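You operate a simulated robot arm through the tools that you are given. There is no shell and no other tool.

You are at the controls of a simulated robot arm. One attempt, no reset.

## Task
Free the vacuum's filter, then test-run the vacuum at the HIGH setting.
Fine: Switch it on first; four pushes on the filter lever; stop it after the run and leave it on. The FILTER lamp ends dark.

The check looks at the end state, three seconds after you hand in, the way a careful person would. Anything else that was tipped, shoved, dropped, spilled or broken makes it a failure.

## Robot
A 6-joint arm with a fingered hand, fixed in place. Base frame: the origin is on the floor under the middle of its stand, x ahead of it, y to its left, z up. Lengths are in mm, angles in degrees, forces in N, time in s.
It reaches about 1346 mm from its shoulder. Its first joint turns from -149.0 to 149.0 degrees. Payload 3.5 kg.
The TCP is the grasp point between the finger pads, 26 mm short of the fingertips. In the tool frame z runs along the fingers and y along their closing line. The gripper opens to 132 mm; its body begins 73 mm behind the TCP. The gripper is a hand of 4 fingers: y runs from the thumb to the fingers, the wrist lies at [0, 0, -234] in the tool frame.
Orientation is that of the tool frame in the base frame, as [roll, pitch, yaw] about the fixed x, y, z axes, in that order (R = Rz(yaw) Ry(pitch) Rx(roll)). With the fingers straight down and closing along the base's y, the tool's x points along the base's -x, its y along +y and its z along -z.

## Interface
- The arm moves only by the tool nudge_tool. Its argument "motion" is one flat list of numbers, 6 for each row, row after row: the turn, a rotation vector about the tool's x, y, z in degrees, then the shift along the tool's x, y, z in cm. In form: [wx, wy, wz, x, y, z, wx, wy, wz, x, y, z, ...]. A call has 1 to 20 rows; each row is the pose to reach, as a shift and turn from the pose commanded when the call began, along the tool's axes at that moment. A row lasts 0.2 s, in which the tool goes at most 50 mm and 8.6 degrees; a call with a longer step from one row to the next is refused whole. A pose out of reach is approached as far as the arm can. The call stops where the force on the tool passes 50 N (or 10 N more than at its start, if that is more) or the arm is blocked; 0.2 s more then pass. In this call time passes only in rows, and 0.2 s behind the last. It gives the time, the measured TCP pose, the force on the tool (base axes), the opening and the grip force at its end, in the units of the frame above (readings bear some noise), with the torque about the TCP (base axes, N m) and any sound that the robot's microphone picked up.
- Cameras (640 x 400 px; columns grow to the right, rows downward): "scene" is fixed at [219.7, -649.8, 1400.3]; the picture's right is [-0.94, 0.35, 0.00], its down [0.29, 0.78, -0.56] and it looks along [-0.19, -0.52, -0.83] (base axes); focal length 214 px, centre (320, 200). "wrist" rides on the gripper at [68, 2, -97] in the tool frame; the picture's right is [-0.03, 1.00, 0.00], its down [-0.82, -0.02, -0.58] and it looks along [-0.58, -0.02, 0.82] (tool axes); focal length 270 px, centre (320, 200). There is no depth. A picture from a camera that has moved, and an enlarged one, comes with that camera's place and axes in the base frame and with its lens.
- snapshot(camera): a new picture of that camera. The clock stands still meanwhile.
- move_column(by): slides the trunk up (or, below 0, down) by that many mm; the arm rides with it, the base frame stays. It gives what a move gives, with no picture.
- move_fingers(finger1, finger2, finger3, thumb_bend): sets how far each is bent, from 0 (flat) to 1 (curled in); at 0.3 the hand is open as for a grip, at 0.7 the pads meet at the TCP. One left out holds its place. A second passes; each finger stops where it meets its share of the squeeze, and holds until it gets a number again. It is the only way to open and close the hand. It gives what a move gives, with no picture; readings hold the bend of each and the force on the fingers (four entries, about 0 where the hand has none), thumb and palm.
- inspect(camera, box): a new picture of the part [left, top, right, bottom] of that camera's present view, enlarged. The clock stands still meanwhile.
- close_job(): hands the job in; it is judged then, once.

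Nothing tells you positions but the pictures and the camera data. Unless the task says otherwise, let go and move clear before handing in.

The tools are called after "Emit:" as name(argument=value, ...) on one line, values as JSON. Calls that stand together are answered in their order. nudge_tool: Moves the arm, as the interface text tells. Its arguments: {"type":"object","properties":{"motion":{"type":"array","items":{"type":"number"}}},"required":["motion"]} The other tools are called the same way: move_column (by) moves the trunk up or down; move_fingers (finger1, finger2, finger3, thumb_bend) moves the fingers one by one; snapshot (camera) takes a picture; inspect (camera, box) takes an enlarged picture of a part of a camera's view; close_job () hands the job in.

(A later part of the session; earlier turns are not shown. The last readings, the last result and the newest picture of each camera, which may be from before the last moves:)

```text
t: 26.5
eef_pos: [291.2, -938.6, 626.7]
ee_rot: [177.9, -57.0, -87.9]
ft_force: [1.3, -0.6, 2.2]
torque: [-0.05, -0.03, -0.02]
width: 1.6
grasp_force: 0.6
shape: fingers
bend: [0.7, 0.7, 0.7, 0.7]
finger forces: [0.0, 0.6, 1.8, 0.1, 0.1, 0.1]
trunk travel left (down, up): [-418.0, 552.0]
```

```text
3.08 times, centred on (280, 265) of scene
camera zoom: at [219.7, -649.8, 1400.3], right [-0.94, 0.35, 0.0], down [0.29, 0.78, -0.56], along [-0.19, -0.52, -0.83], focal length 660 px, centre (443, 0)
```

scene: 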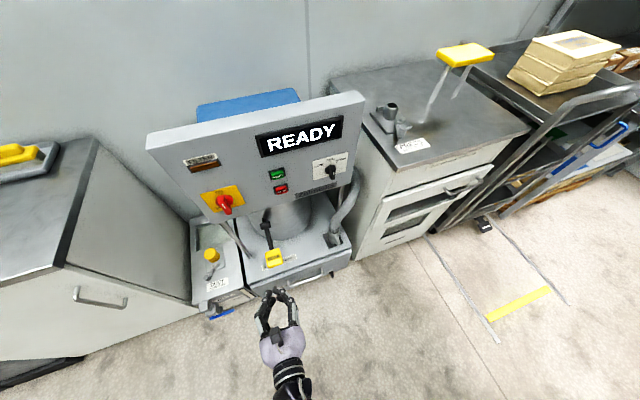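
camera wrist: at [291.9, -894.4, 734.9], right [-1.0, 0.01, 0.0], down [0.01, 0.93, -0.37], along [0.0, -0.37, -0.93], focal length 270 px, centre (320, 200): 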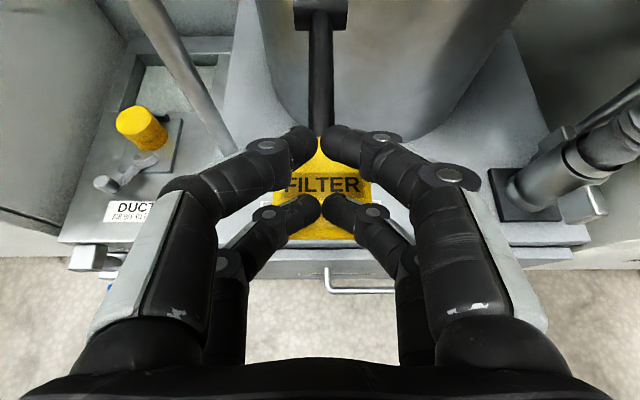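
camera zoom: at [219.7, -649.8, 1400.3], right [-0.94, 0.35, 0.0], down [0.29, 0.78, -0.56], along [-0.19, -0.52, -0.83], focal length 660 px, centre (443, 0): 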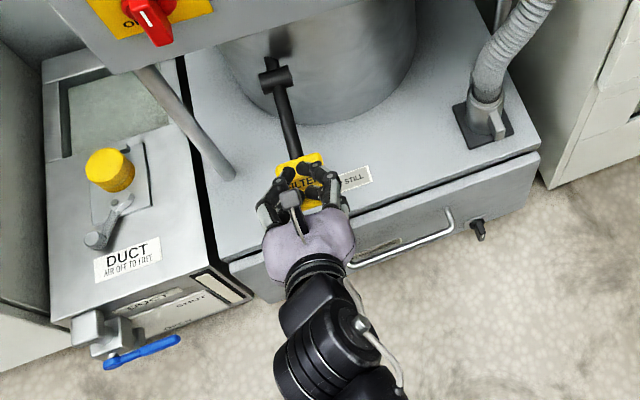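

Light contact at 2.2 N, so the lever is yielding. I'll push further while watching the force.

Emit:
nudge_tool(motion=[0, -3, 0, -0.68, 0, 0.8, 0, -6, 0, -1.33, 0, 1.58, 0, -9, 0, -1.95, 0, 2.34])

Emit:
snapshot(camera="wrist")

Emit:
inspect(camera="scene", box=[200, 200, 360, 330])

Emit:
inspect(camera="scene", box=[140, 100, 370, 240])

```text
t: 27.3
eef_pos: [289.5, -948.1, 597.0]
ee_rot: [178.4, -47.8, -88.4]
ft_force: [0.3, 0.1, 4.1]
torque: [-0.03, -0.06, -0.03]
width: 1.5
grasp_force: 1.8
shape: fingers
bend: [0.7, 0.7, 0.7, 0.7]
finger forces: [0.0, 0.5, 3.3, 0.0, 0.1, 0.0]
trunk travel left (down, up): [-418.0, 552.0]
```

```text
taken
camera wrist: at [290.5, -921.6, 710.9], right [-1.0, 0.01, 0.0], down [0.01, 0.98, -0.22], along [0.0, -0.22, -0.98], focal length 270 px, centre (320, 200)
```

wrist: 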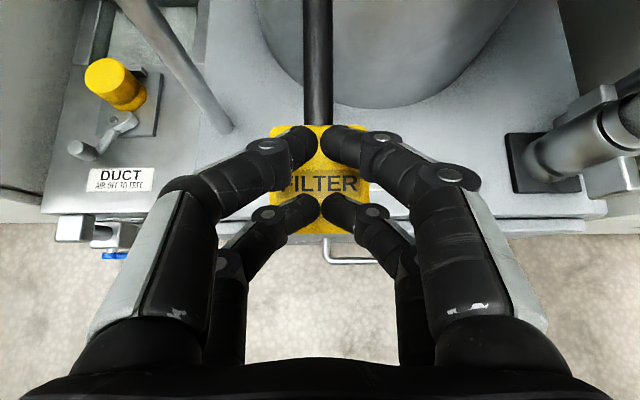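

```text
3.08 times, centred on (280, 265) of scene
camera zoom: at [219.7, -649.8, 1400.3], right [-0.94, 0.35, 0.0], down [0.29, 0.78, -0.56], along [-0.19, -0.52, -0.83], focal length 660 px, centre (443, 0)
```

zoom: 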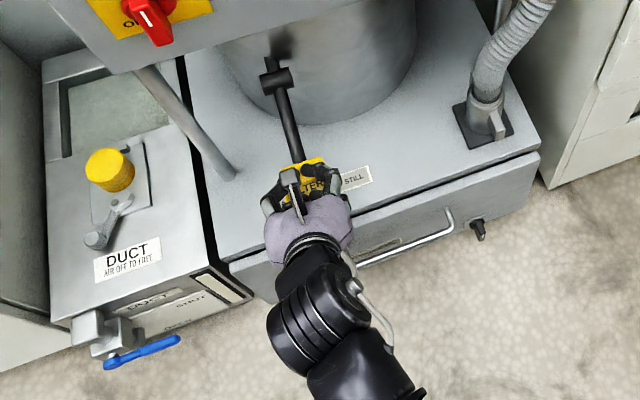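

```text
2.78 times, centred on (255, 170) of scene
camera zoom: at [219.7, -649.8, 1400.3], right [-0.94, 0.35, 0.0], down [0.29, 0.78, -0.56], along [-0.19, -0.52, -0.83], focal length 597 px, centre (501, 284)
```

zoom: 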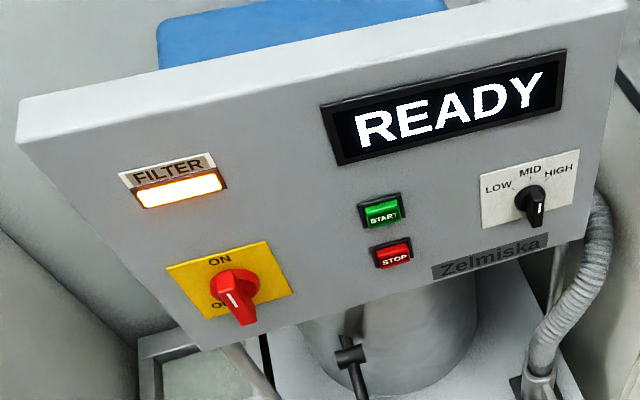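

The FILTER lamp is now lit, or possibly blinking. The lever still moves at only 4 N, so I'll keep pushing to find the end of its stroke.

Emit:
nudge_tool(motion=[0, -3, 0, -0.39, 0, 0.89, 0, -6, 0, -0.74, 0, 1.75, 0, -9, 0, -1.06, 0, 2.58, 0, -12, 0, -1.34, 0, 3.37])

Emit:
snapshot(camera="wrist")

Emit:
inspect(camera="scene", box=[200, 200, 360, 330])

Emit:
inspect(camera="scene", box=[140, 100, 370, 240])

```text
t: 28.2
eef_pos: [288.8, -960.1, 573.9]
ee_rot: [178.6, -37.8, -88.6]
ft_force: [0.1, 12.5, 50.4]
torque: [0.63, 0.13, -0.05]
width: 1.4
grasp_force: 26.7
shape: fingers
bend: [0.7, 0.74, 0.74, 0.7]
finger forces: [0.0, 28.2, 25.7, 0.0, 0.0, 0.1]
trunk travel left (down, up): [-418.0, 552.0]
stopped in row 4: the force on the tool passed its limit at 57 N (the readings are from after the stop); the commanded pose is now the measured one
```

```text
taken
camera wrist: at [289.7, -955.0, 690.9], right [-1.0, 0.01, 0.0], down [0.01, 1.0, -0.05], along [0.0, -0.05, -1.0], focal length 270 px, centre (320, 200)
```

wrist: 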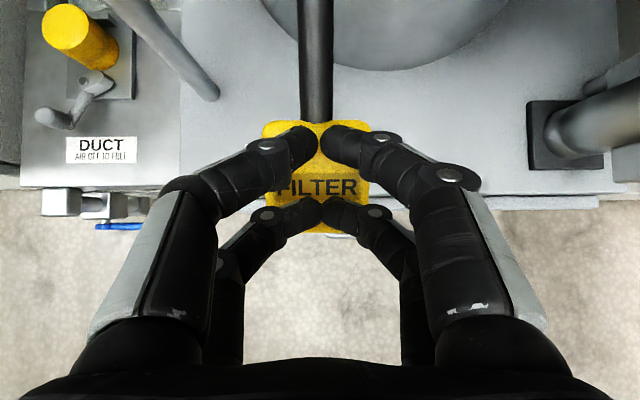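

```text
3.08 times, centred on (280, 265) of scene
camera zoom: at [219.7, -649.8, 1400.3], right [-0.94, 0.35, 0.0], down [0.29, 0.78, -0.56], along [-0.19, -0.52, -0.83], focal length 660 px, centre (443, 0)
```

zoom: 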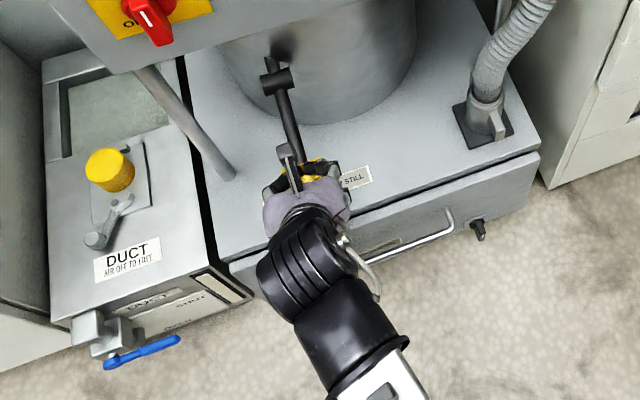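

```text
2.78 times, centred on (255, 170) of scene
camera zoom: at [219.7, -649.8, 1400.3], right [-0.94, 0.35, 0.0], down [0.29, 0.78, -0.56], along [-0.19, -0.52, -0.83], focal length 597 px, centre (501, 284)
```

zoom: 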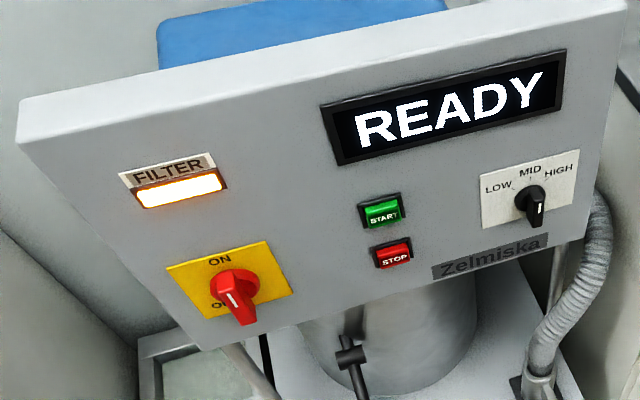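

I found the stop: the stroke ends at TCP z≈574, pushing at about 50 N. That's push 1. I'll lift off fully and check that the lever springs back.

Emit:
nudge_tool(motion=[0, 5, 0, 0.38, 0, -1.37, 0, 10, 0, 0.85, 0, -2.85, 0, 15, 0, 1.38, 0, -4.42, 0, 20, 0, 1.98, 0, -6.08, 0, 25, 0, 2.64, 0, -7.81])

Emit:
snapshot(camera="wrist")

Emit:
inspect(camera="scene", box=[200, 200, 360, 330])

Emit:
inspect(camera="scene", box=[140, 100, 370, 240])

```text
t: 29.4
eef_pos: [288.8, -936.5, 645.5]
ee_rot: [177.7, -62.5, -87.5]
ft_force: [0.5, 0.1, 1.1]
torque: [0.0, 0.0, 0.0]
width: 1.6
grasp_force: 0.5
shape: fingers
bend: [0.7, 0.7, 0.7, 0.7]
finger forces: [0.1, 0.1, 0.9, 0.0, 0.0, 0.0]
trunk travel left (down, up): [-418.0, 552.0]
```

```text
taken
camera wrist: at [289.5, -882.0, 749.2], right [-1.0, 0.0, 0.0], down [0.0, 0.89, -0.46], along [0.0, -0.46, -0.89], focal length 270 px, centre (320, 200)
```

wrist: 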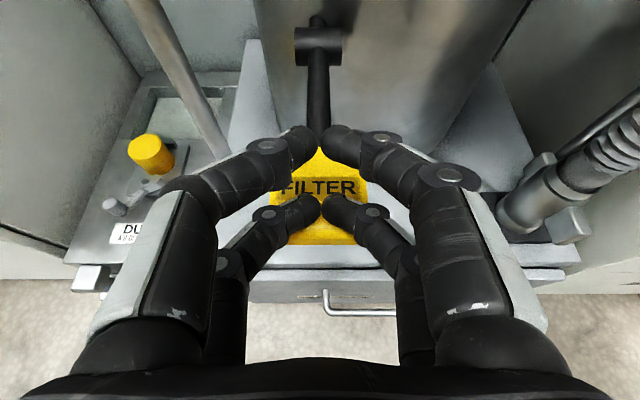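

```text
3.08 times, centred on (280, 265) of scene
camera zoom: at [219.7, -649.8, 1400.3], right [-0.94, 0.35, 0.0], down [0.29, 0.78, -0.56], along [-0.19, -0.52, -0.83], focal length 660 px, centre (443, 0)
```

zoom: 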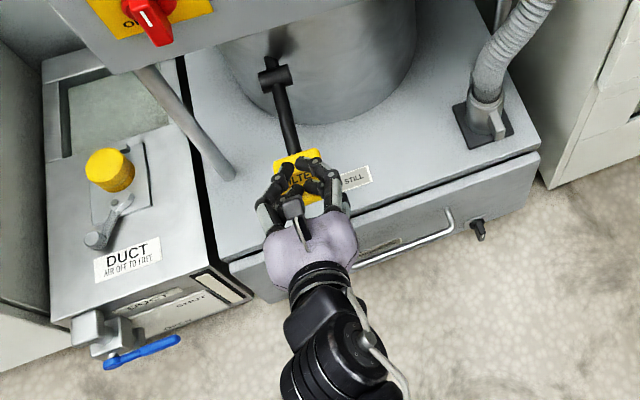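

```text
2.78 times, centred on (255, 170) of scene
camera zoom: at [219.7, -649.8, 1400.3], right [-0.94, 0.35, 0.0], down [0.29, 0.78, -0.56], along [-0.19, -0.52, -0.83], focal length 597 px, centre (501, 284)
```

zoom: 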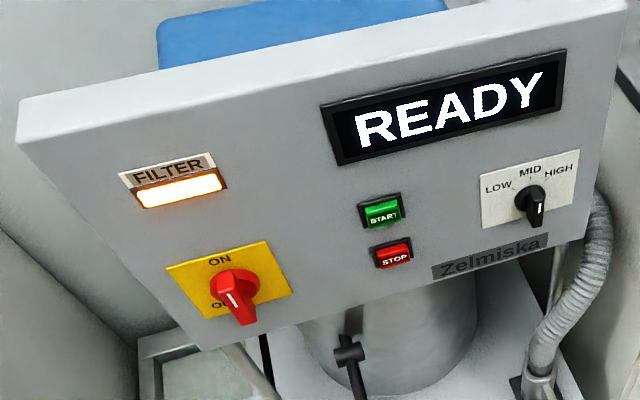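

The lever is back up and the lamp is still lit after push 1. Now push 2: lift a little clear first, then go down to the stop.

Emit:
nudge_tool(motion=[0, 4, 0, 1.17, 0, -0.95, 0, 4, 0, 1.17, 0, -0.95, 0, 0, 0, 0, 0, 0, 0, -5, 0, -1.35, 0, 1.24, 0, -10, 0, -2.61, 0, 2.44, 0, -15, 0, -3.78, 0, 3.59, 0, -20, 0, -4.83, 0, 4.68, 0, -23, 0, -5.41, 0, 5.3, 0, -25, 0, -5.77, 0, 5.71])

Emit:
inspect(camera="scene", box=[140, 100, 370, 240])

```text
t: 31.4
eef_pos: [288.2, -957.8, 573.0]
ee_rot: [178.6, -37.7, -88.6]
ft_force: [1.3, 6.5, 48.4]
torque: [0.38, 0.03, -0.05]
width: 1.8
grasp_force: 27.1
shape: fingers
bend: [0.7, 0.74, 0.73, 0.7]
finger forces: [0.1, 27.5, 26.4, 0.0, 0.1, 0.0]
trunk travel left (down, up): [-418.0, 552.0]
```

```text
2.78 times, centred on (255, 170) of scene
camera zoom: at [219.7, -649.8, 1400.3], right [-0.94, 0.35, 0.0], down [0.29, 0.78, -0.56], along [-0.19, -0.52, -0.83], focal length 597 px, centre (501, 284)
```

zoom: 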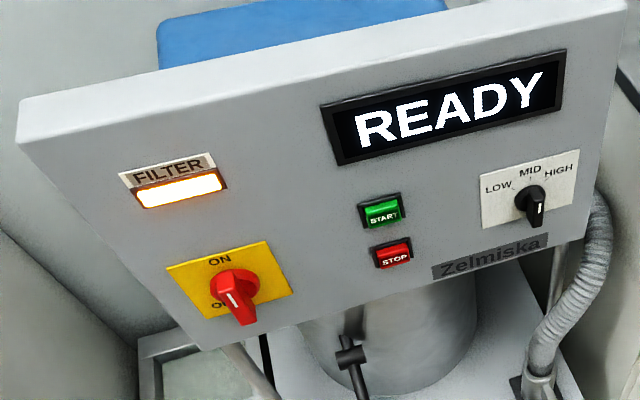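

Push 2 reached the stop. I'll lift fully clear and check.

Emit:
nudge_tool(motion=[0, 5, 0, 0.38, 0, -1.37, 0, 10, 0, 0.85, 0, -2.85, 0, 15, 0, 1.38, 0, -4.42, 0, 20, 0, 1.98, 0, -6.08, 0, 25, 0, 2.64, 0, -7.81, 0, 29, 0, 3.37, 0, -9.1])

Emit:
snapshot(camera="wrist")

Emit:
inspect(camera="scene", box=[140, 100, 370, 240])

```text
t: 32.8
eef_pos: [290.8, -928.9, 658.8]
ee_rot: [177.2, -66.4, -86.9]
ft_force: [0.2, 0.3, 0.0]
torque: [0.0, 0.02, 0.03]
width: 1.5
grasp_force: 0.0
shape: fingers
bend: [0.7, 0.7, 0.7, 0.7]
finger forces: [0.0, 0.0, 0.0, 0.1, 0.0, 0.0]
trunk travel left (down, up): [-418.0, 552.0]
```

```text
taken
camera wrist: at [291.8, -868.8, 759.7], right [-1.0, 0.0, 0.0], down [0.0, 0.86, -0.52], along [0.0, -0.52, -0.86], focal length 270 px, centre (320, 200)
```

wrist: 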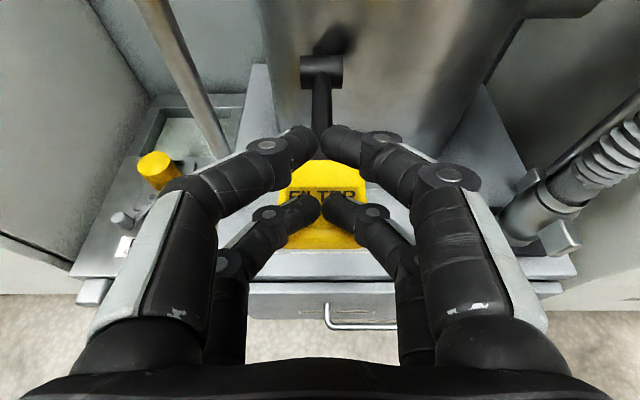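

```text
2.78 times, centred on (255, 170) of scene
camera zoom: at [219.7, -649.8, 1400.3], right [-0.94, 0.35, 0.0], down [0.29, 0.78, -0.56], along [-0.19, -0.52, -0.83], focal length 597 px, centre (501, 284)
```

zoom: 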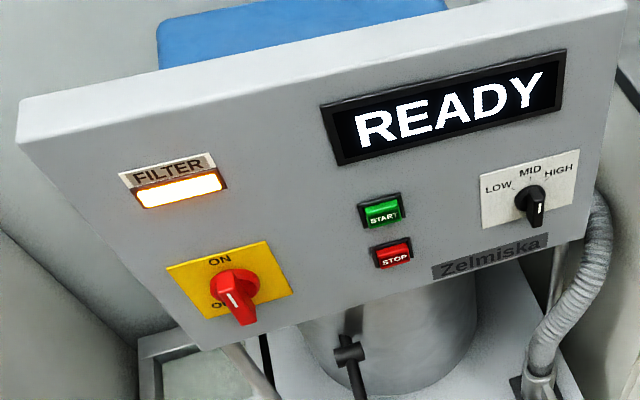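

The lever is fully released and the lamp is still lit. Now push 3.

Emit:
nudge_tool(motion=[0, -4, 0, -1.23, 0, 0.86, 0, -9, 0, -2.66, 0, 2.01, 0, -14, 0, -4.0, 0, 3.12, 0, -19, 0, -5.23, 0, 4.18, 0, -24, 0, -6.37, 0, 5.18, 0, -27, 0, -6.98, 0, 5.78, 0, -29, 0, -7.37, 0, 6.17])

Emit:
inspect(camera="scene", box=[140, 100, 370, 240])

```text
t: 34.4
eef_pos: [288.3, -956.5, 572.2]
ee_rot: [178.8, -37.8, -88.5]
ft_force: [3.3, 6.8, 47.5]
torque: [0.38, -0.1, -0.03]
width: 1.4
grasp_force: 26.3
shape: fingers
bend: [0.7, 0.73, 0.74, 0.7]
finger forces: [0.0, 24.5, 28.1, 0.0, 0.0, 0.0]
trunk travel left (down, up): [-418.0, 552.0]
```

```text
2.78 times, centred on (255, 170) of scene
camera zoom: at [219.7, -649.8, 1400.3], right [-0.94, 0.35, 0.0], down [0.29, 0.78, -0.56], along [-0.19, -0.52, -0.83], focal length 597 px, centre (501, 284)
```

zoom: 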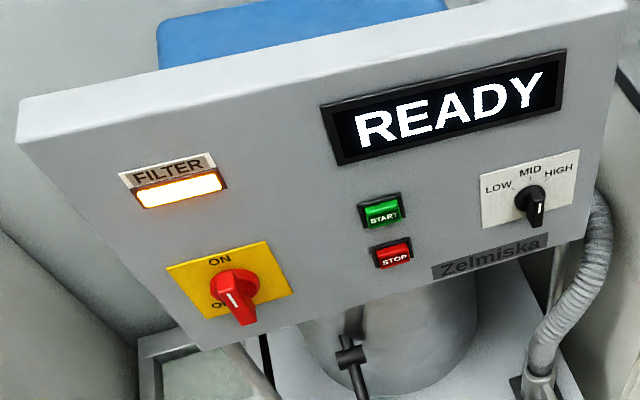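

Push 3 is at the stop. I'll release it.

Emit:
nudge_tool(motion=[0, 5, 0, 0.38, 0, -1.37, 0, 10, 0, 0.85, 0, -2.85, 0, 15, 0, 1.38, 0, -4.42, 0, 20, 0, 1.98, 0, -6.08, 0, 25, 0, 2.64, 0, -7.81, 0, 29, 0, 3.37, 0, -9.1])

Emit:
inspect(camera="scene", box=[140, 100, 370, 240])

```text
t: 35.8
eef_pos: [290.3, -930.7, 659.6]
ee_rot: [177.2, -66.5, -86.9]
ft_force: [0.1, 0.0, -0.2]
torque: [0.01, 0.01, 0.01]
width: 1.6
grasp_force: 0.1
shape: fingers
bend: [0.7, 0.7, 0.7, 0.7]
finger forces: [0.0, 0.1, 0.0, 0.1, 0.0, 0.0]
trunk travel left (down, up): [-418.0, 552.0]
```

```text
2.78 times, centred on (255, 170) of scene
camera zoom: at [219.7, -649.8, 1400.3], right [-0.94, 0.35, 0.0], down [0.29, 0.78, -0.56], along [-0.19, -0.52, -0.83], focal length 597 px, centre (501, 284)
```

zoom: 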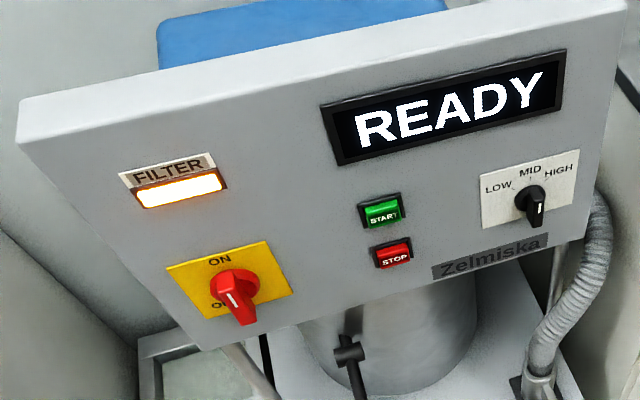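

Now push 4, with the same motion.

Emit:
nudge_tool(motion=[0, -4, 0, -1.23, 0, 0.86, 0, -9, 0, -2.66, 0, 2.01, 0, -14, 0, -4.0, 0, 3.12, 0, -19, 0, -5.23, 0, 4.18, 0, -24, 0, -6.37, 0, 5.18, 0, -27, 0, -6.98, 0, 5.78, 0, -29, 0, -7.37, 0, 6.17])

Emit:
inspect(camera="scene", box=[140, 100, 370, 240])

Emit:
nudge_tool(motion=[0, 5, 0, 0.38, 0, -1.37, 0, 10, 0, 0.85, 0, -2.85, 0, 15, 0, 1.38, 0, -4.42, 0, 20, 0, 1.98, 0, -6.08, 0, 25, 0, 2.64, 0, -7.81, 0, 29, 0, 3.37, 0, -9.1])

Emit:
inspect(camera="scene", box=[140, 100, 370, 240])

```text
t: 37.4
eef_pos: [289.5, -954.9, 571.4]
ee_rot: [178.7, -37.8, -88.5]
ft_force: [3.1, 5.2, 44.0]
torque: [0.33, -0.05, 0.01]
width: 1.3
grasp_force: 25.2
shape: fingers
bend: [0.7, 0.73, 0.73, 0.7]
finger forces: [0.0, 23.5, 26.6, 0.1, 0.1, 0.0]
trunk travel left (down, up): [-418.0, 552.0]
```

```text
2.78 times, centred on (255, 170) of scene
camera zoom: at [219.7, -649.8, 1400.3], right [-0.94, 0.35, 0.0], down [0.29, 0.78, -0.56], along [-0.19, -0.52, -0.83], focal length 597 px, centre (501, 284)
```

zoom: 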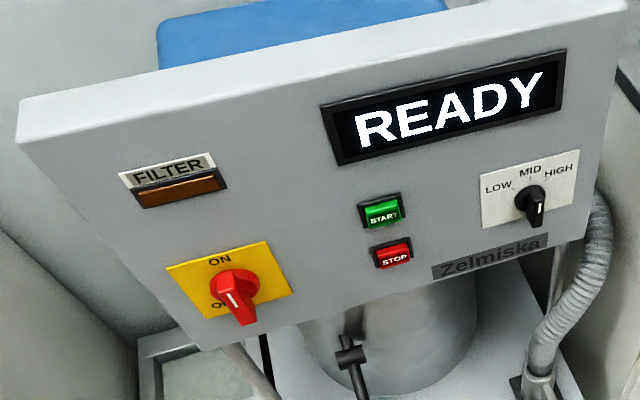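

```text
t: 38.8
eef_pos: [289.0, -929.9, 660.6]
ee_rot: [177.1, -66.6, -86.9]
ft_force: [0.2, 0.5, 0.5]
torque: [-0.04, 0.02, 0.01]
width: 1.6
grasp_force: 0.0
shape: fingers
bend: [0.7, 0.7, 0.7, 0.7]
finger forces: [0.0, 0.0, 0.0, 0.0, 0.0, 0.0]
trunk travel left (down, up): [-418.0, 552.0]
```

```text
2.78 times, centred on (255, 170) of scene
camera zoom: at [219.7, -649.8, 1400.3], right [-0.94, 0.35, 0.0], down [0.29, 0.78, -0.56], along [-0.19, -0.52, -0.83], focal length 597 px, centre (501, 284)
```

zoom: 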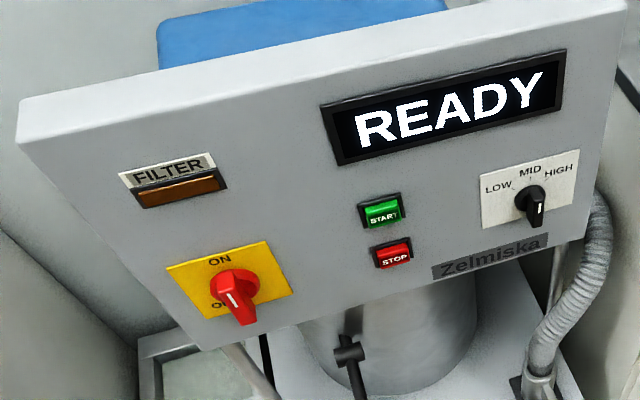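

The FILTER lamp is dark after exactly four pushes. Next is the selector: I'll retreat from the lever, level the hand and raise the column.

Emit:
nudge_tool(motion=[0, 0, 0, -1.4, 0, -3.2, 0, 0, 0, -2.8, 0, -6.4, 0, 0, 0, -4.0, 0, -9.2])

Emit:
move_column(by=150)

Emit:
nudge_tool(motion=[0, 5, 0, 2.04, 1, -0.09, 0, 10, 0, 4.06, 2, -0.36, 0, 15, 0, 6.06, 3, -0.8, 0, 20, 0, 8.0, 4, -1.41])

Emit:
snapshot(camera="wrist")

Emit:
snapshot(camera="scene")

```text
t: 39.6
eef_pos: [287.8, -826.3, 659.4]
ee_rot: [177.2, -66.4, -86.9]
ft_force: [1.1, 0.1, -0.1]
torque: [0.02, -0.03, 0.0]
width: 1.5
grasp_force: 0.1
shape: fingers
bend: [0.7, 0.7, 0.7, 0.7]
finger forces: [0.0, 0.2, 0.1, 0.1, 0.1, 0.1]
trunk travel left (down, up): [-418.0, 552.0]
```

```text
t: 41.4
eef_pos: [287.3, -826.3, 810.1]
ee_rot: [177.1, -66.4, -87.0]
ft_force: [0.8, -0.2, 0.3]
torque: [0.02, 0.0, 0.0]
width: 1.7
grasp_force: 0.0
shape: fingers
bend: [0.7, 0.7, 0.7, 0.7]
finger forces: [0.0, 0.1, 0.0, 0.0, 0.0, 0.1]
trunk travel left (down, up): [-568.0, 402.0]
```

```text
t: 42.4
eef_pos: [251.2, -846.1, 889.4]
ee_rot: [163.3, -86.3, -72.7]
ft_force: [-0.7, 0.1, -0.9]
torque: [0.01, 0.0, -0.03]
width: 1.5
grasp_force: 0.1
shape: fingers
bend: [0.7, 0.7, 0.7, 0.7]
finger forces: [0.1, 0.0, 0.0, 0.0, 0.0, 0.0]
trunk travel left (down, up): [-568.0, 402.0]
```

```text
taken
camera wrist: at [250.2, -754.2, 961.6], right [-1.0, -0.01, -0.01], down [0.0, 0.63, -0.78], along [0.01, -0.78, -0.63], focal length 270 px, centre (320, 200)
```

wrist: 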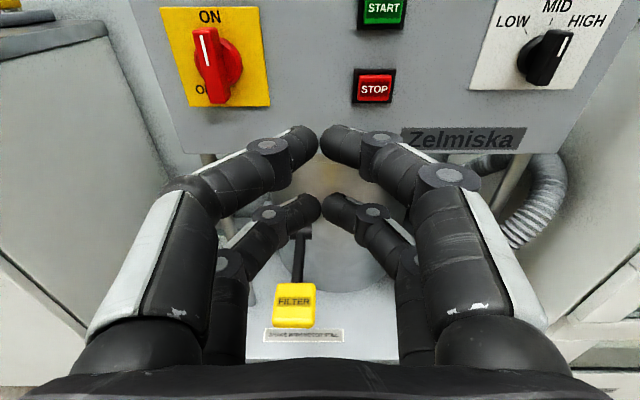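

```text
taken
```

scene: 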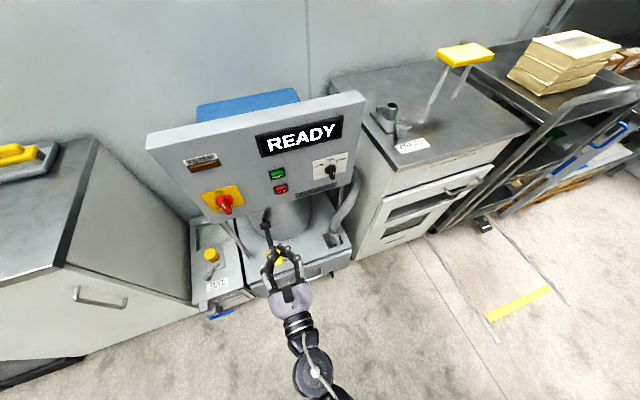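

This is a good view of the buttons and selector, and the lamp is still dark. I'll zoom in on the selector and buttons.

Emit:
inspect(camera="wrist", box=[450, 0, 640, 120])

Emit:
inspect(camera="wrist", box=[330, 0, 430, 110])

```text
3.33 times, centred on (545, 60) of wrist
camera zoom: at [250.2, -754.2, 961.6], right [-1.0, -0.01, -0.01], down [0.0, 0.63, -0.78], along [0.01, -0.78, -0.63], focal length 901 px, centre (-430, 667)
```

zoom: 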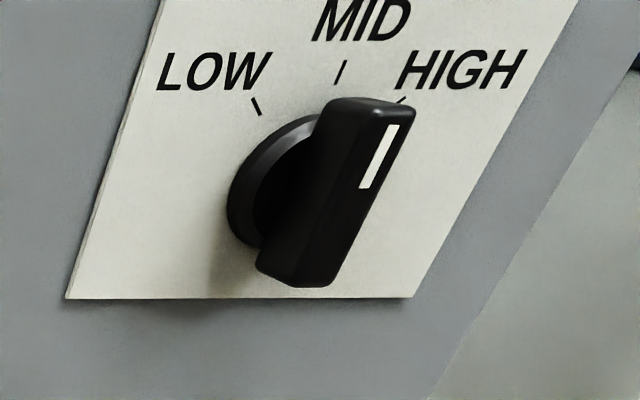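

```text
3.64 times, centred on (380, 55) of wrist
camera zoom: at [250.2, -754.2, 961.6], right [-1.0, -0.01, -0.01], down [0.0, 0.63, -0.78], along [0.01, -0.78, -0.63], focal length 983 px, centre (102, 727)
```

zoom: 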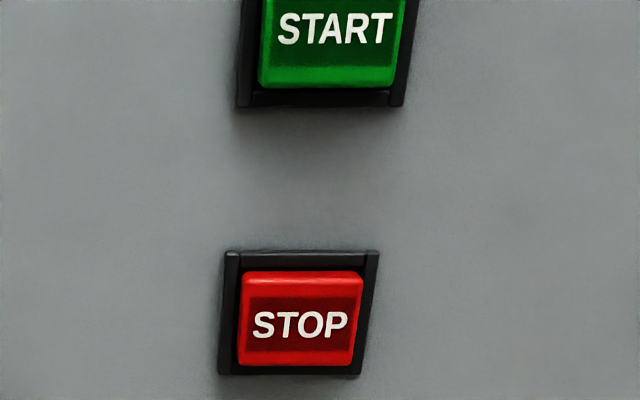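

Selector: axis ≈[39.5, ·, 900], bar front ≈y -1028, and the HIGH tick is 40° clockwise of MID. To leave roll range for the clockwise turn, I'll roll the hand back half a turn in free space while sliding over to x≈40.

Emit:
nudge_tool(motion=[0, 0, -8.2, 0, 1.9, 0, 0, 0, -16.4, 0, 3.8, 0, 0, 0, -24.6, 0, 5.7, 0, 0, 0, -32.8, 0, 7.6, 0, 0, 0, -41, 0, 9.5, 0, 0, 0, -49.2, 0, 11.4, 0, 0, 0, -57.4, 0, 13.3, 0, 0, 0, -65.6, 0, 15.2, 0, 0, 0, -73.8, 0, 17.1, 0, 0, 0, -82, 0, 19, 0, 0, 0, -90, 0, 21, 0])

Emit:
snapshot(camera="scene")

```text
t: 44.8
eef_pos: [44.9, -847.6, 888.5]
ee_rot: [93.5, -0.9, 0.5]
ft_force: [0.0, 0.4, 0.5]
torque: [0.01, 0.01, 0.02]
width: 1.5
grasp_force: 0.3
shape: fingers
bend: [0.7, 0.7, 0.7, 0.7]
finger forces: [0.0, 0.1, 0.1, 0.0, 0.0, 0.0]
out of reach, approached as far as the arm can: row 10, 11
trunk travel left (down, up): [-568.0, 402.0]
```

```text
taken
```

scene: 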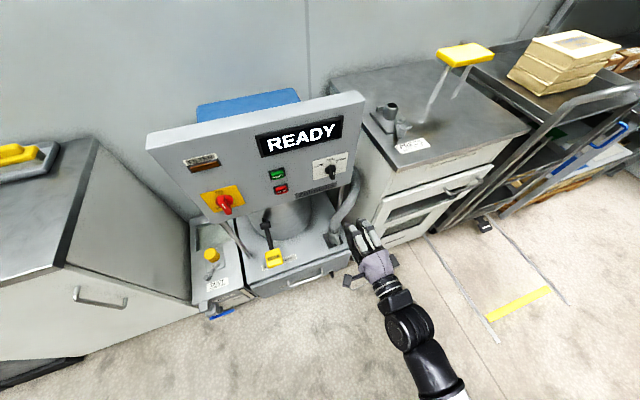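

Emit:
nudge_tool(motion=[-1.8, 0, 0, 0, 0.72, 0, -3.5, 0, 0, 0, 1.43, 0])

Emit:
nudge_tool(motion=[0, 0, -8.2, 0, 0, 0, 0, 0, -16.4, 0, 0, 0, 0, 0, -24.6, 0, 0, 0, 0, 0, -32.8, 0, 0, 0, 0, 0, -41, 0, 0, 0, 0, 0, -49.2, 0, 0, 0, 0, 0, -57.4, 0, 0, 0, 0, 0, -65.6, 0, 0, 0, 0, 0, -73.8, 0, 0, 0, 0, 0, -82, 0, 0, 0, 0, 0, -90, 0, 0, 0])

Emit:
move_fingers(finger1=0.5, finger2=0.5, finger3=0.5, thumb_bend=0.5)

Emit:
snapshot(camera="wrist")

Emit:
snapshot(camera="scene")

```text
t: 45.4
eef_pos: [48.0, -847.4, 897.8]
ee_rot: [91.2, 1.1, 0.7]
ft_force: [0.0, 0.6, 0.1]
torque: [-0.02, 0.05, -0.04]
width: 1.5
grasp_force: 0.0
shape: fingers
bend: [0.7, 0.7, 0.7, 0.7]
finger forces: [0.1, 0.1, 0.0, 0.0, 0.1, 0.0]
out of reach, approached as far as the arm can: row 2
trunk travel left (down, up): [-568.0, 402.0]
```

```text
t: 47.8
eef_pos: [47.2, -849.1, 903.2]
ee_rot: [-100.2, 88.7, 170.2]
ft_force: [0.2, 1.2, -0.2]
torque: [-0.03, 0.01, -0.01]
width: 1.4
grasp_force: 0.1
shape: fingers
bend: [0.7, 0.7, 0.7, 0.7]
finger forces: [0.0, 0.0, 0.1, 0.0, 0.1, 0.0]
out of reach, approached as far as the arm can: row 1, 2, 3, 4, 5, 6, 7, 8, 9, 10, 11
trunk travel left (down, up): [-568.0, 402.0]
```

```text
t: 48.8
eef_pos: [45.7, -848.5, 901.7]
ee_rot: [-101.5, 88.9, 169.0]
ft_force: [1.0, 0.1, -0.2]
torque: [0.0, -0.03, 0.0]
width: 65.4
grasp_force: 0.1
shape: fingers
bend: [0.5, 0.5, 0.5, 0.5]
finger forces: [0.1, 0.1, 0.0, 0.1, 0.1, 0.1]
trunk travel left (down, up): [-568.0, 402.0]
```

```text
taken
camera wrist: at [46.6, -751.2, 832.7], right [1.0, 0.01, 0.01], down [-0.01, 0.57, 0.82], along [0.0, -0.82, 0.57], focal length 270 px, centre (320, 200)
```

wrist: 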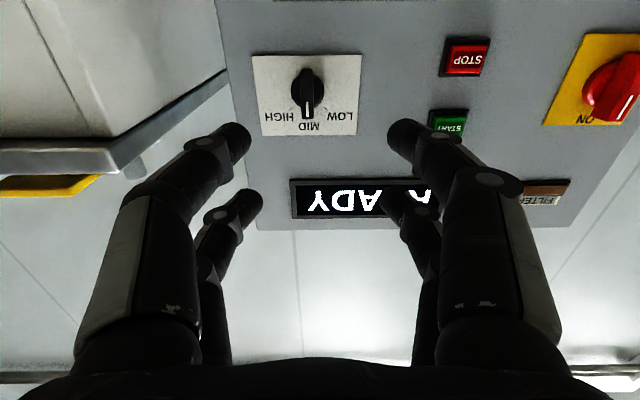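

```text
taken
```

scene: 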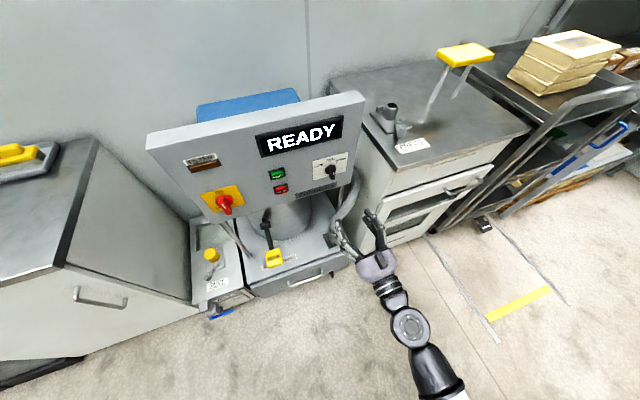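

I'm in front of the selector with the camera below the hand. I'll move in closer and correct x by about -10 mm.

Emit:
nudge_tool(motion=[0, 0, 0, 0, -0.4, 4, 0, 0, 0, 0, -0.8, 8, 0, 0, 0, 0, -1.0, 11.5])

Emit:
snapshot(camera="wrist")

Emit:
inspect(camera="scene", box=[260, 110, 400, 230])

```text
t: 49.6
eef_pos: [37.0, -962.6, 901.5]
ee_rot: [-102.3, 88.9, 168.2]
ft_force: [0.1, 0.3, 0.2]
torque: [-0.01, -0.02, 0.02]
width: 65.4
grasp_force: 0.1
shape: fingers
bend: [0.5, 0.5, 0.5, 0.5]
finger forces: [0.0, 0.1, 0.1, 0.1, 0.0, 0.0]
trunk travel left (down, up): [-568.0, 402.0]
```

```text
taken
camera wrist: at [38.0, -865.5, 832.7], right [1.0, 0.01, 0.01], down [-0.01, 0.57, 0.82], along [0.0, -0.82, 0.57], focal length 270 px, centre (320, 200)
```

wrist: 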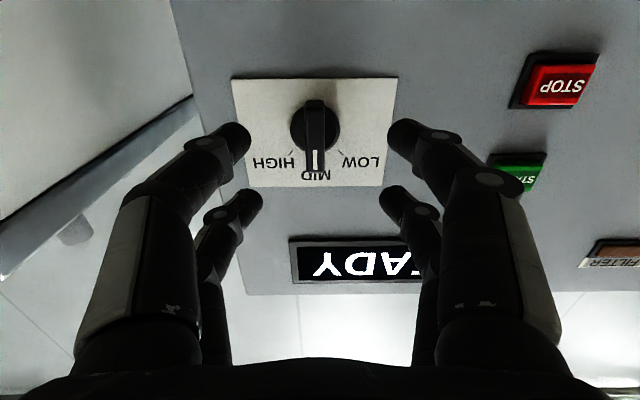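

```text
3.33 times, centred on (330, 170) of scene
camera zoom: at [219.7, -649.8, 1400.3], right [-0.94, 0.35, 0.0], down [0.29, 0.78, -0.56], along [-0.19, -0.52, -0.83], focal length 715 px, centre (287, 300)
```

zoom: 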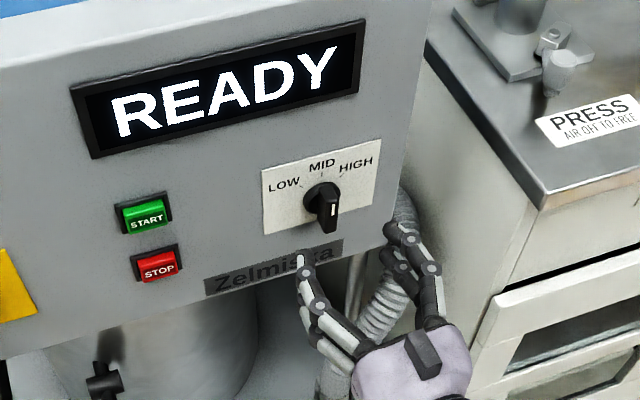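

The knob sits about 3.5 mm toward -x from the hand axis. I'll correct that and advance to straddle the bar.

Emit:
nudge_tool(motion=[0, 0, 0, 0, -0.35, 1.5, 0, 0, 0, 0, -0.35, 3, 0, 0, 0, 0, -0.35, 4.2, 0, 0, 0, 0, -0.35, 5.4])

Emit:
snapshot(camera="wrist")

Emit:
inspect(camera="scene", box=[280, 110, 380, 210])

```text
t: 50.6
eef_pos: [33.0, -1016.9, 901.7]
ee_rot: [-104.0, 89.0, 166.5]
ft_force: [-0.2, 0.2, -0.3]
torque: [0.03, -0.01, -0.01]
width: 65.2
grasp_force: 0.1
shape: fingers
bend: [0.5, 0.5, 0.5, 0.5]
finger forces: [0.0, 0.0, 0.1, 0.0, 0.1, 0.0]
trunk travel left (down, up): [-568.0, 402.0]
```

```text
taken
camera wrist: at [33.2, -920.5, 832.6], right [1.0, 0.01, 0.01], down [-0.01, 0.57, 0.82], along [0.0, -0.82, 0.57], focal length 270 px, centre (320, 200)
```

wrist: 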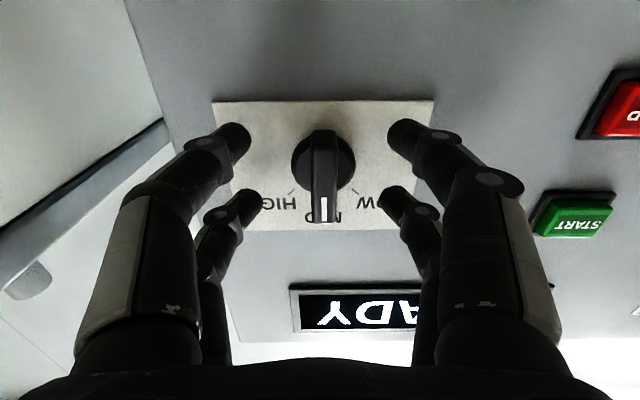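

```text
4.00 times, centred on (330, 160) of scene
camera zoom: at [219.7, -649.8, 1400.3], right [-0.94, 0.35, 0.0], down [0.29, 0.78, -0.56], along [-0.19, -0.52, -0.83], focal length 858 px, centre (280, 360)
```

zoom: 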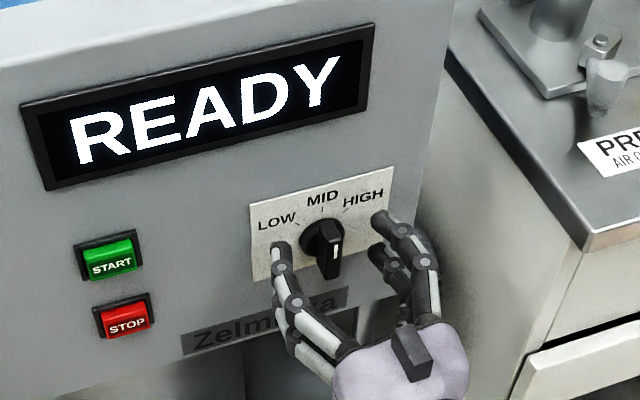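

Well centred (the knob is about 2 mm off the axis). I'll nudge by 1.5 mm and close on the bar.

Emit:
nudge_tool(motion=[0, 0, 0, 0, 0.17, 0.1])

Emit:
move_fingers(finger1=0.72, finger2=0.72, finger3=0.72, thumb_bend=0.72)

Emit:
snapshot(camera="wrist")

Emit:
inspect(camera="scene", box=[280, 110, 380, 210])

```text
t: 51.0
eef_pos: [34.5, -1018.7, 902.3]
ee_rot: [-102.9, 88.9, 167.5]
ft_force: [0.4, 0.4, -0.5]
torque: [-0.05, 0.0, -0.01]
width: 65.5
grasp_force: 0.1
shape: fingers
bend: [0.5, 0.5, 0.5, 0.5]
finger forces: [0.0, 0.1, 0.0, 0.1, 0.1, 0.0]
trunk travel left (down, up): [-568.0, 402.0]
```

```text
t: 52.0
eef_pos: [34.8, -1018.7, 902.1]
ee_rot: [-103.6, 88.9, 166.8]
ft_force: [-0.8, -6.4, 1.9]
torque: [-0.06, 0.01, -0.05]
width: 10.0
grasp_force: 8.6
shape: fingers
bend: [0.69, 0.69, 0.69, 0.69]
finger forces: [4.4, 3.8, 4.1, 0.0, 5.2, 0.0]
trunk travel left (down, up): [-568.0, 402.0]
```

```text
taken
camera wrist: at [34.9, -922.0, 832.5], right [1.0, 0.01, 0.01], down [-0.01, 0.57, 0.82], along [0.0, -0.82, 0.57], focal length 270 px, centre (320, 200)
```

wrist: 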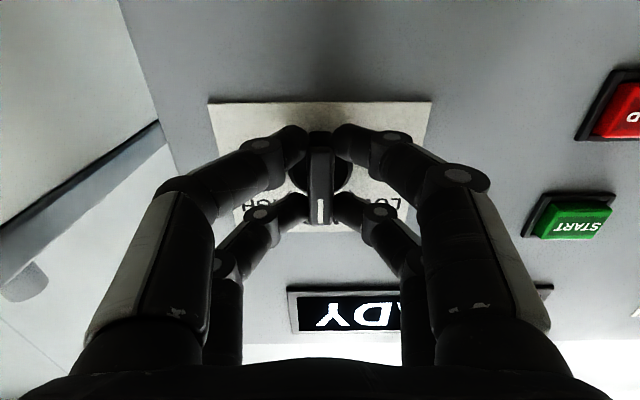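

```text
4.00 times, centred on (330, 160) of scene
camera zoom: at [219.7, -649.8, 1400.3], right [-0.94, 0.35, 0.0], down [0.29, 0.78, -0.56], along [-0.19, -0.52, -0.83], focal length 858 px, centre (280, 360)
```

zoom: 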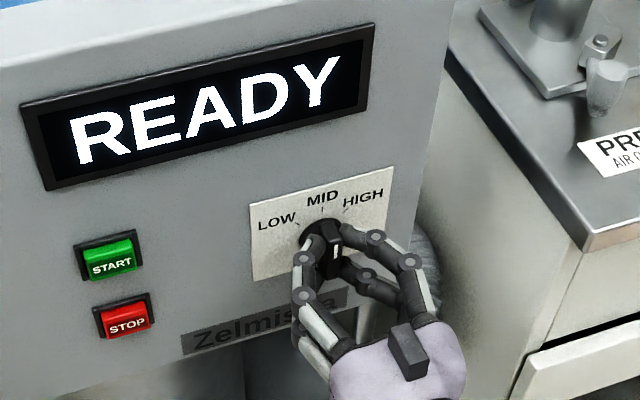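

The bar is gripped (10 mm). I'll turn clockwise 40° toward HIGH.

Emit:
nudge_tool(motion=[0, 0, 6, 0, 0, 0, 0, 0, 12, 0, 0, 0, 0, 0, 18, 0, 0, 0, 0, 0, 24, 0, 0, 0, 0, 0, 30, 0, 0, 0, 0, 0, 36, 0, 0, 0, 0, 0, 41, 0, 0, 0])

Emit:
snapshot(camera="wrist")

Emit:
inspect(camera="scene", box=[280, 110, 380, 210])

```text
t: 53.6
eef_pos: [36.3, -1019.9, 901.9]
ee_rot: [90.4, 49.9, 0.8]
ft_force: [1.1, -7.3, 3.7]
torque: [-0.06, -0.01, -0.03]
width: 10.0
grasp_force: 8.1
shape: fingers
bend: [0.69, 0.69, 0.7, 0.69]
finger forces: [5.0, 4.6, 3.2, 0.0, 3.8, 0.1]
trunk travel left (down, up): [-568.0, 402.0]
```

```text
taken
camera wrist: at [81.3, -921.5, 849.7], right [0.75, 0.0, 0.66], down [-0.55, 0.57, 0.61], along [-0.37, -0.82, 0.43], focal length 270 px, centre (320, 200)
```

wrist: 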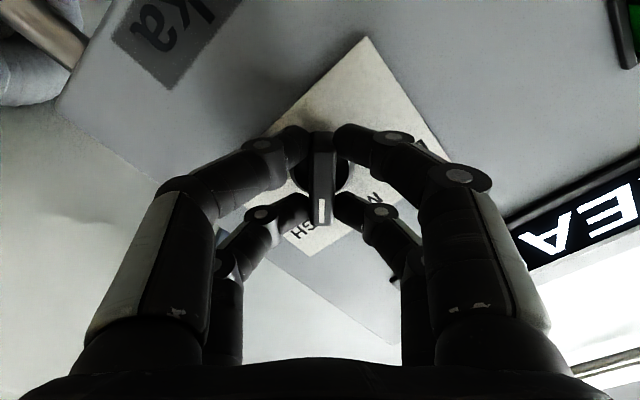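

```text
4.00 times, centred on (330, 160) of scene
camera zoom: at [219.7, -649.8, 1400.3], right [-0.94, 0.35, 0.0], down [0.29, 0.78, -0.56], along [-0.19, -0.52, -0.83], focal length 858 px, centre (280, 360)
```

zoom: 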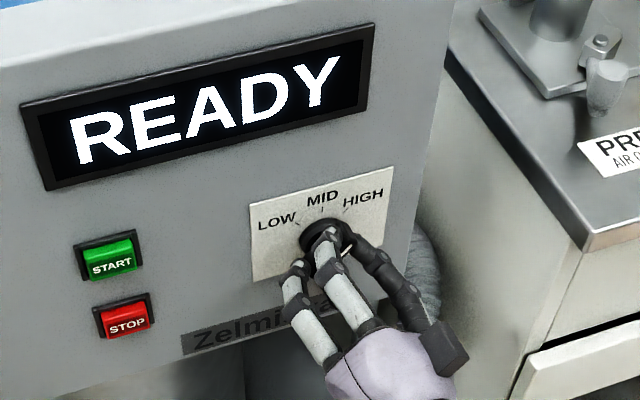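

The knob turned with the hand. I'll release, back off and verify.

Emit:
move_fingers(finger1=0.5, finger2=0.5, finger3=0.5, thumb_bend=0.5)

Emit:
nudge_tool(motion=[0, 0, 0, 0, 0, -3, 0, 0, 0, 0, 0, -7, 0, 0, 0, 0, 0, -11, 0, 0, 0, 0, 0, -14])

Emit:
snapshot(camera="wrist")

Emit:
inspect(camera="scene", box=[280, 110, 380, 210])

Emit:
inspect(camera="scene", box=[140, 100, 370, 240])

```text
t: 54.6
eef_pos: [36.2, -1018.3, 901.8]
ee_rot: [90.4, 50.1, 0.7]
ft_force: [0.8, 0.6, 0.7]
torque: [0.0, 0.0, 0.05]
width: 65.3
grasp_force: 0.0
shape: fingers
bend: [0.5, 0.5, 0.5, 0.5]
finger forces: [0.1, 0.1, 0.1, 0.1, 0.0, 0.0]
trunk travel left (down, up): [-568.0, 402.0]
```

```text
t: 55.6
eef_pos: [35.0, -876.9, 902.0]
ee_rot: [90.3, 50.0, 0.7]
ft_force: [-0.2, 0.0, 1.1]
torque: [-0.01, 0.01, -0.02]
width: 65.3
grasp_force: 0.1
shape: fingers
bend: [0.5, 0.5, 0.5, 0.5]
finger forces: [0.1, 0.1, 0.0, 0.0, 0.0, 0.0]
trunk travel left (down, up): [-568.0, 402.0]
```

```text
taken
camera wrist: at [79.7, -779.2, 849.9], right [0.75, 0.0, 0.66], down [-0.54, 0.57, 0.61], along [-0.37, -0.82, 0.43], focal length 270 px, centre (320, 200)
```

wrist: 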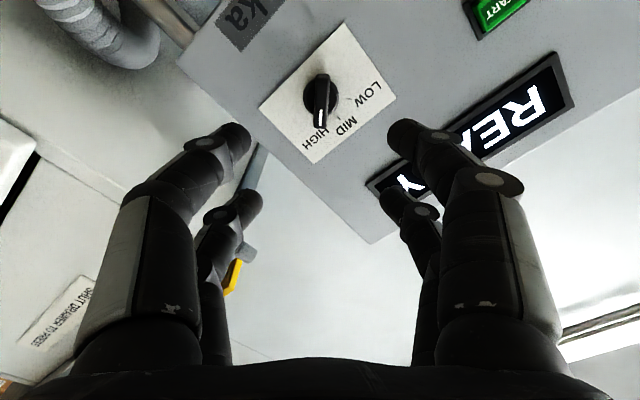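

```text
4.00 times, centred on (330, 160) of scene
camera zoom: at [219.7, -649.8, 1400.3], right [-0.94, 0.35, 0.0], down [0.29, 0.78, -0.56], along [-0.19, -0.52, -0.83], focal length 858 px, centre (280, 360)
```

zoom: 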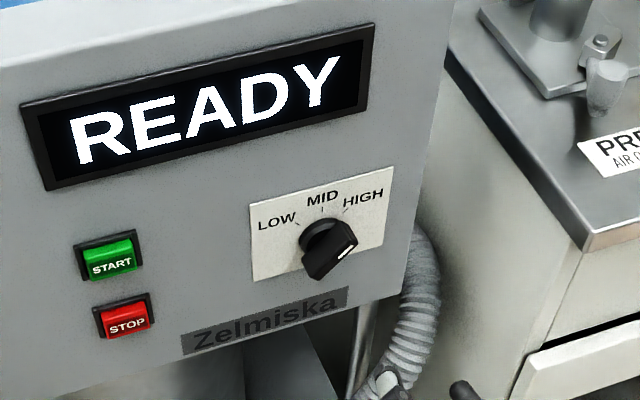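

```text
2.78 times, centred on (255, 170) of scene
camera zoom: at [219.7, -649.8, 1400.3], right [-0.94, 0.35, 0.0], down [0.29, 0.78, -0.56], along [-0.19, -0.52, -0.83], focal length 597 px, centre (501, 284)
```

zoom: 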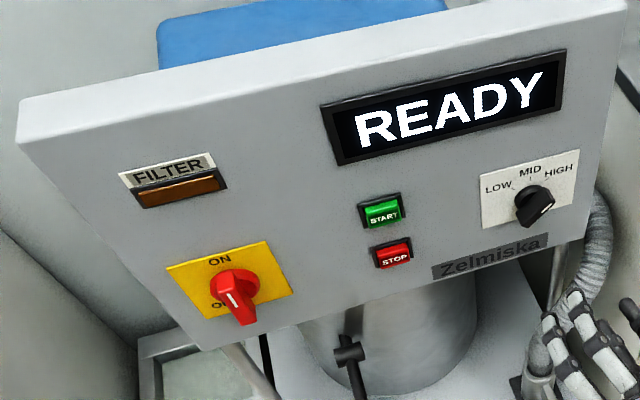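

The selector is at HIGH, the lamp is dark and READY is showing. Next is START. I'll slide over to x≈198, roll to a level orientation and form a single pointing finger.

Emit:
nudge_tool(motion=[0, 0, 7.1, 1.5, 1.78, 0, 0, 0, 14.3, 3.0, 3.57, 0, 0, 0, 21.4, 4.5, 5.35, 0, 0, 0, 28.6, 6.0, 7.14, 0, 0, 0, 35.7, 7.5, 8.92, 0, 0, 0, 42.8, 9.0, 10.7, 0, 0, 0, 50, 10.5, 12.5, 0])

Emit:
move_fingers(finger1=0.6, finger2=1.0, finger3=1.0, thumb_bend=1.0)

Emit:
snapshot(camera="wrist")

Emit:
inspect(camera="scene", box=[220, 130, 360, 280])

```text
t: 57.2
eef_pos: [197.8, -874.7, 901.5]
ee_rot: [90.3, 0.1, 0.5]
ft_force: [0.0, 0.2, -1.0]
torque: [0.01, 0.04, 0.0]
width: 65.6
grasp_force: 0.2
shape: fingers
bend: [0.5, 0.5, 0.5, 0.5]
finger forces: [0.0, 0.0, 0.0, 0.0, 0.0, 0.1]
out of reach, approached as far as the arm can: row 1
trunk travel left (down, up): [-568.0, 402.0]
```

```text
t: 58.2
eef_pos: [198.3, -875.5, 901.5]
ee_rot: [90.3, 0.1, 0.4]
ft_force: [0.6, 0.6, 0.5]
torque: [0.0, 0.03, -0.04]
width: 27.8
grasp_force: 0.1
shape: fingers
bend: [0.59, 0.78, 0.78, 0.98]
finger forces: [0.1, 0.0, 0.1, 0.0, 0.0, 0.1]
trunk travel left (down, up): [-568.0, 402.0]
```

```text
taken
camera wrist: at [266.2, -777.7, 902.7], right [-0.02, 0.0, 1.0], down [-0.82, 0.57, -0.02], along [-0.57, -0.82, -0.02], focal length 270 px, centre (320, 200)
```

wrist: 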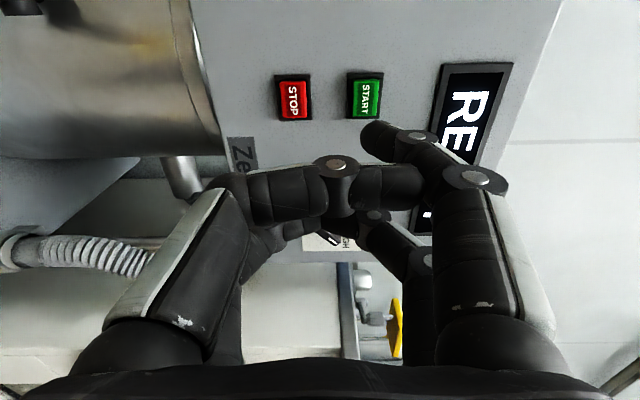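

```text
2.67 times, centred on (290, 205) of scene
camera zoom: at [219.7, -649.8, 1400.3], right [-0.94, 0.35, 0.0], down [0.29, 0.78, -0.56], along [-0.19, -0.52, -0.83], focal length 572 px, centre (400, 187)
```

zoom: 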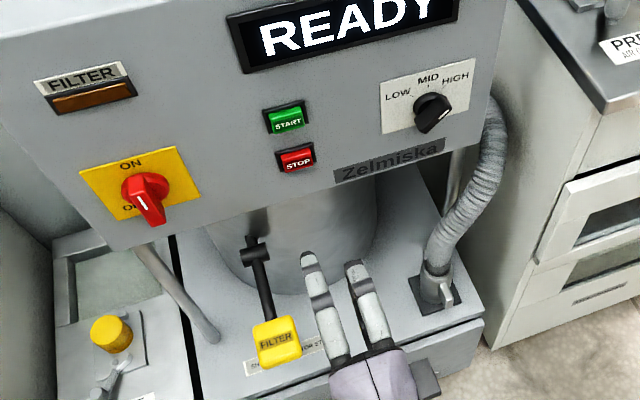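

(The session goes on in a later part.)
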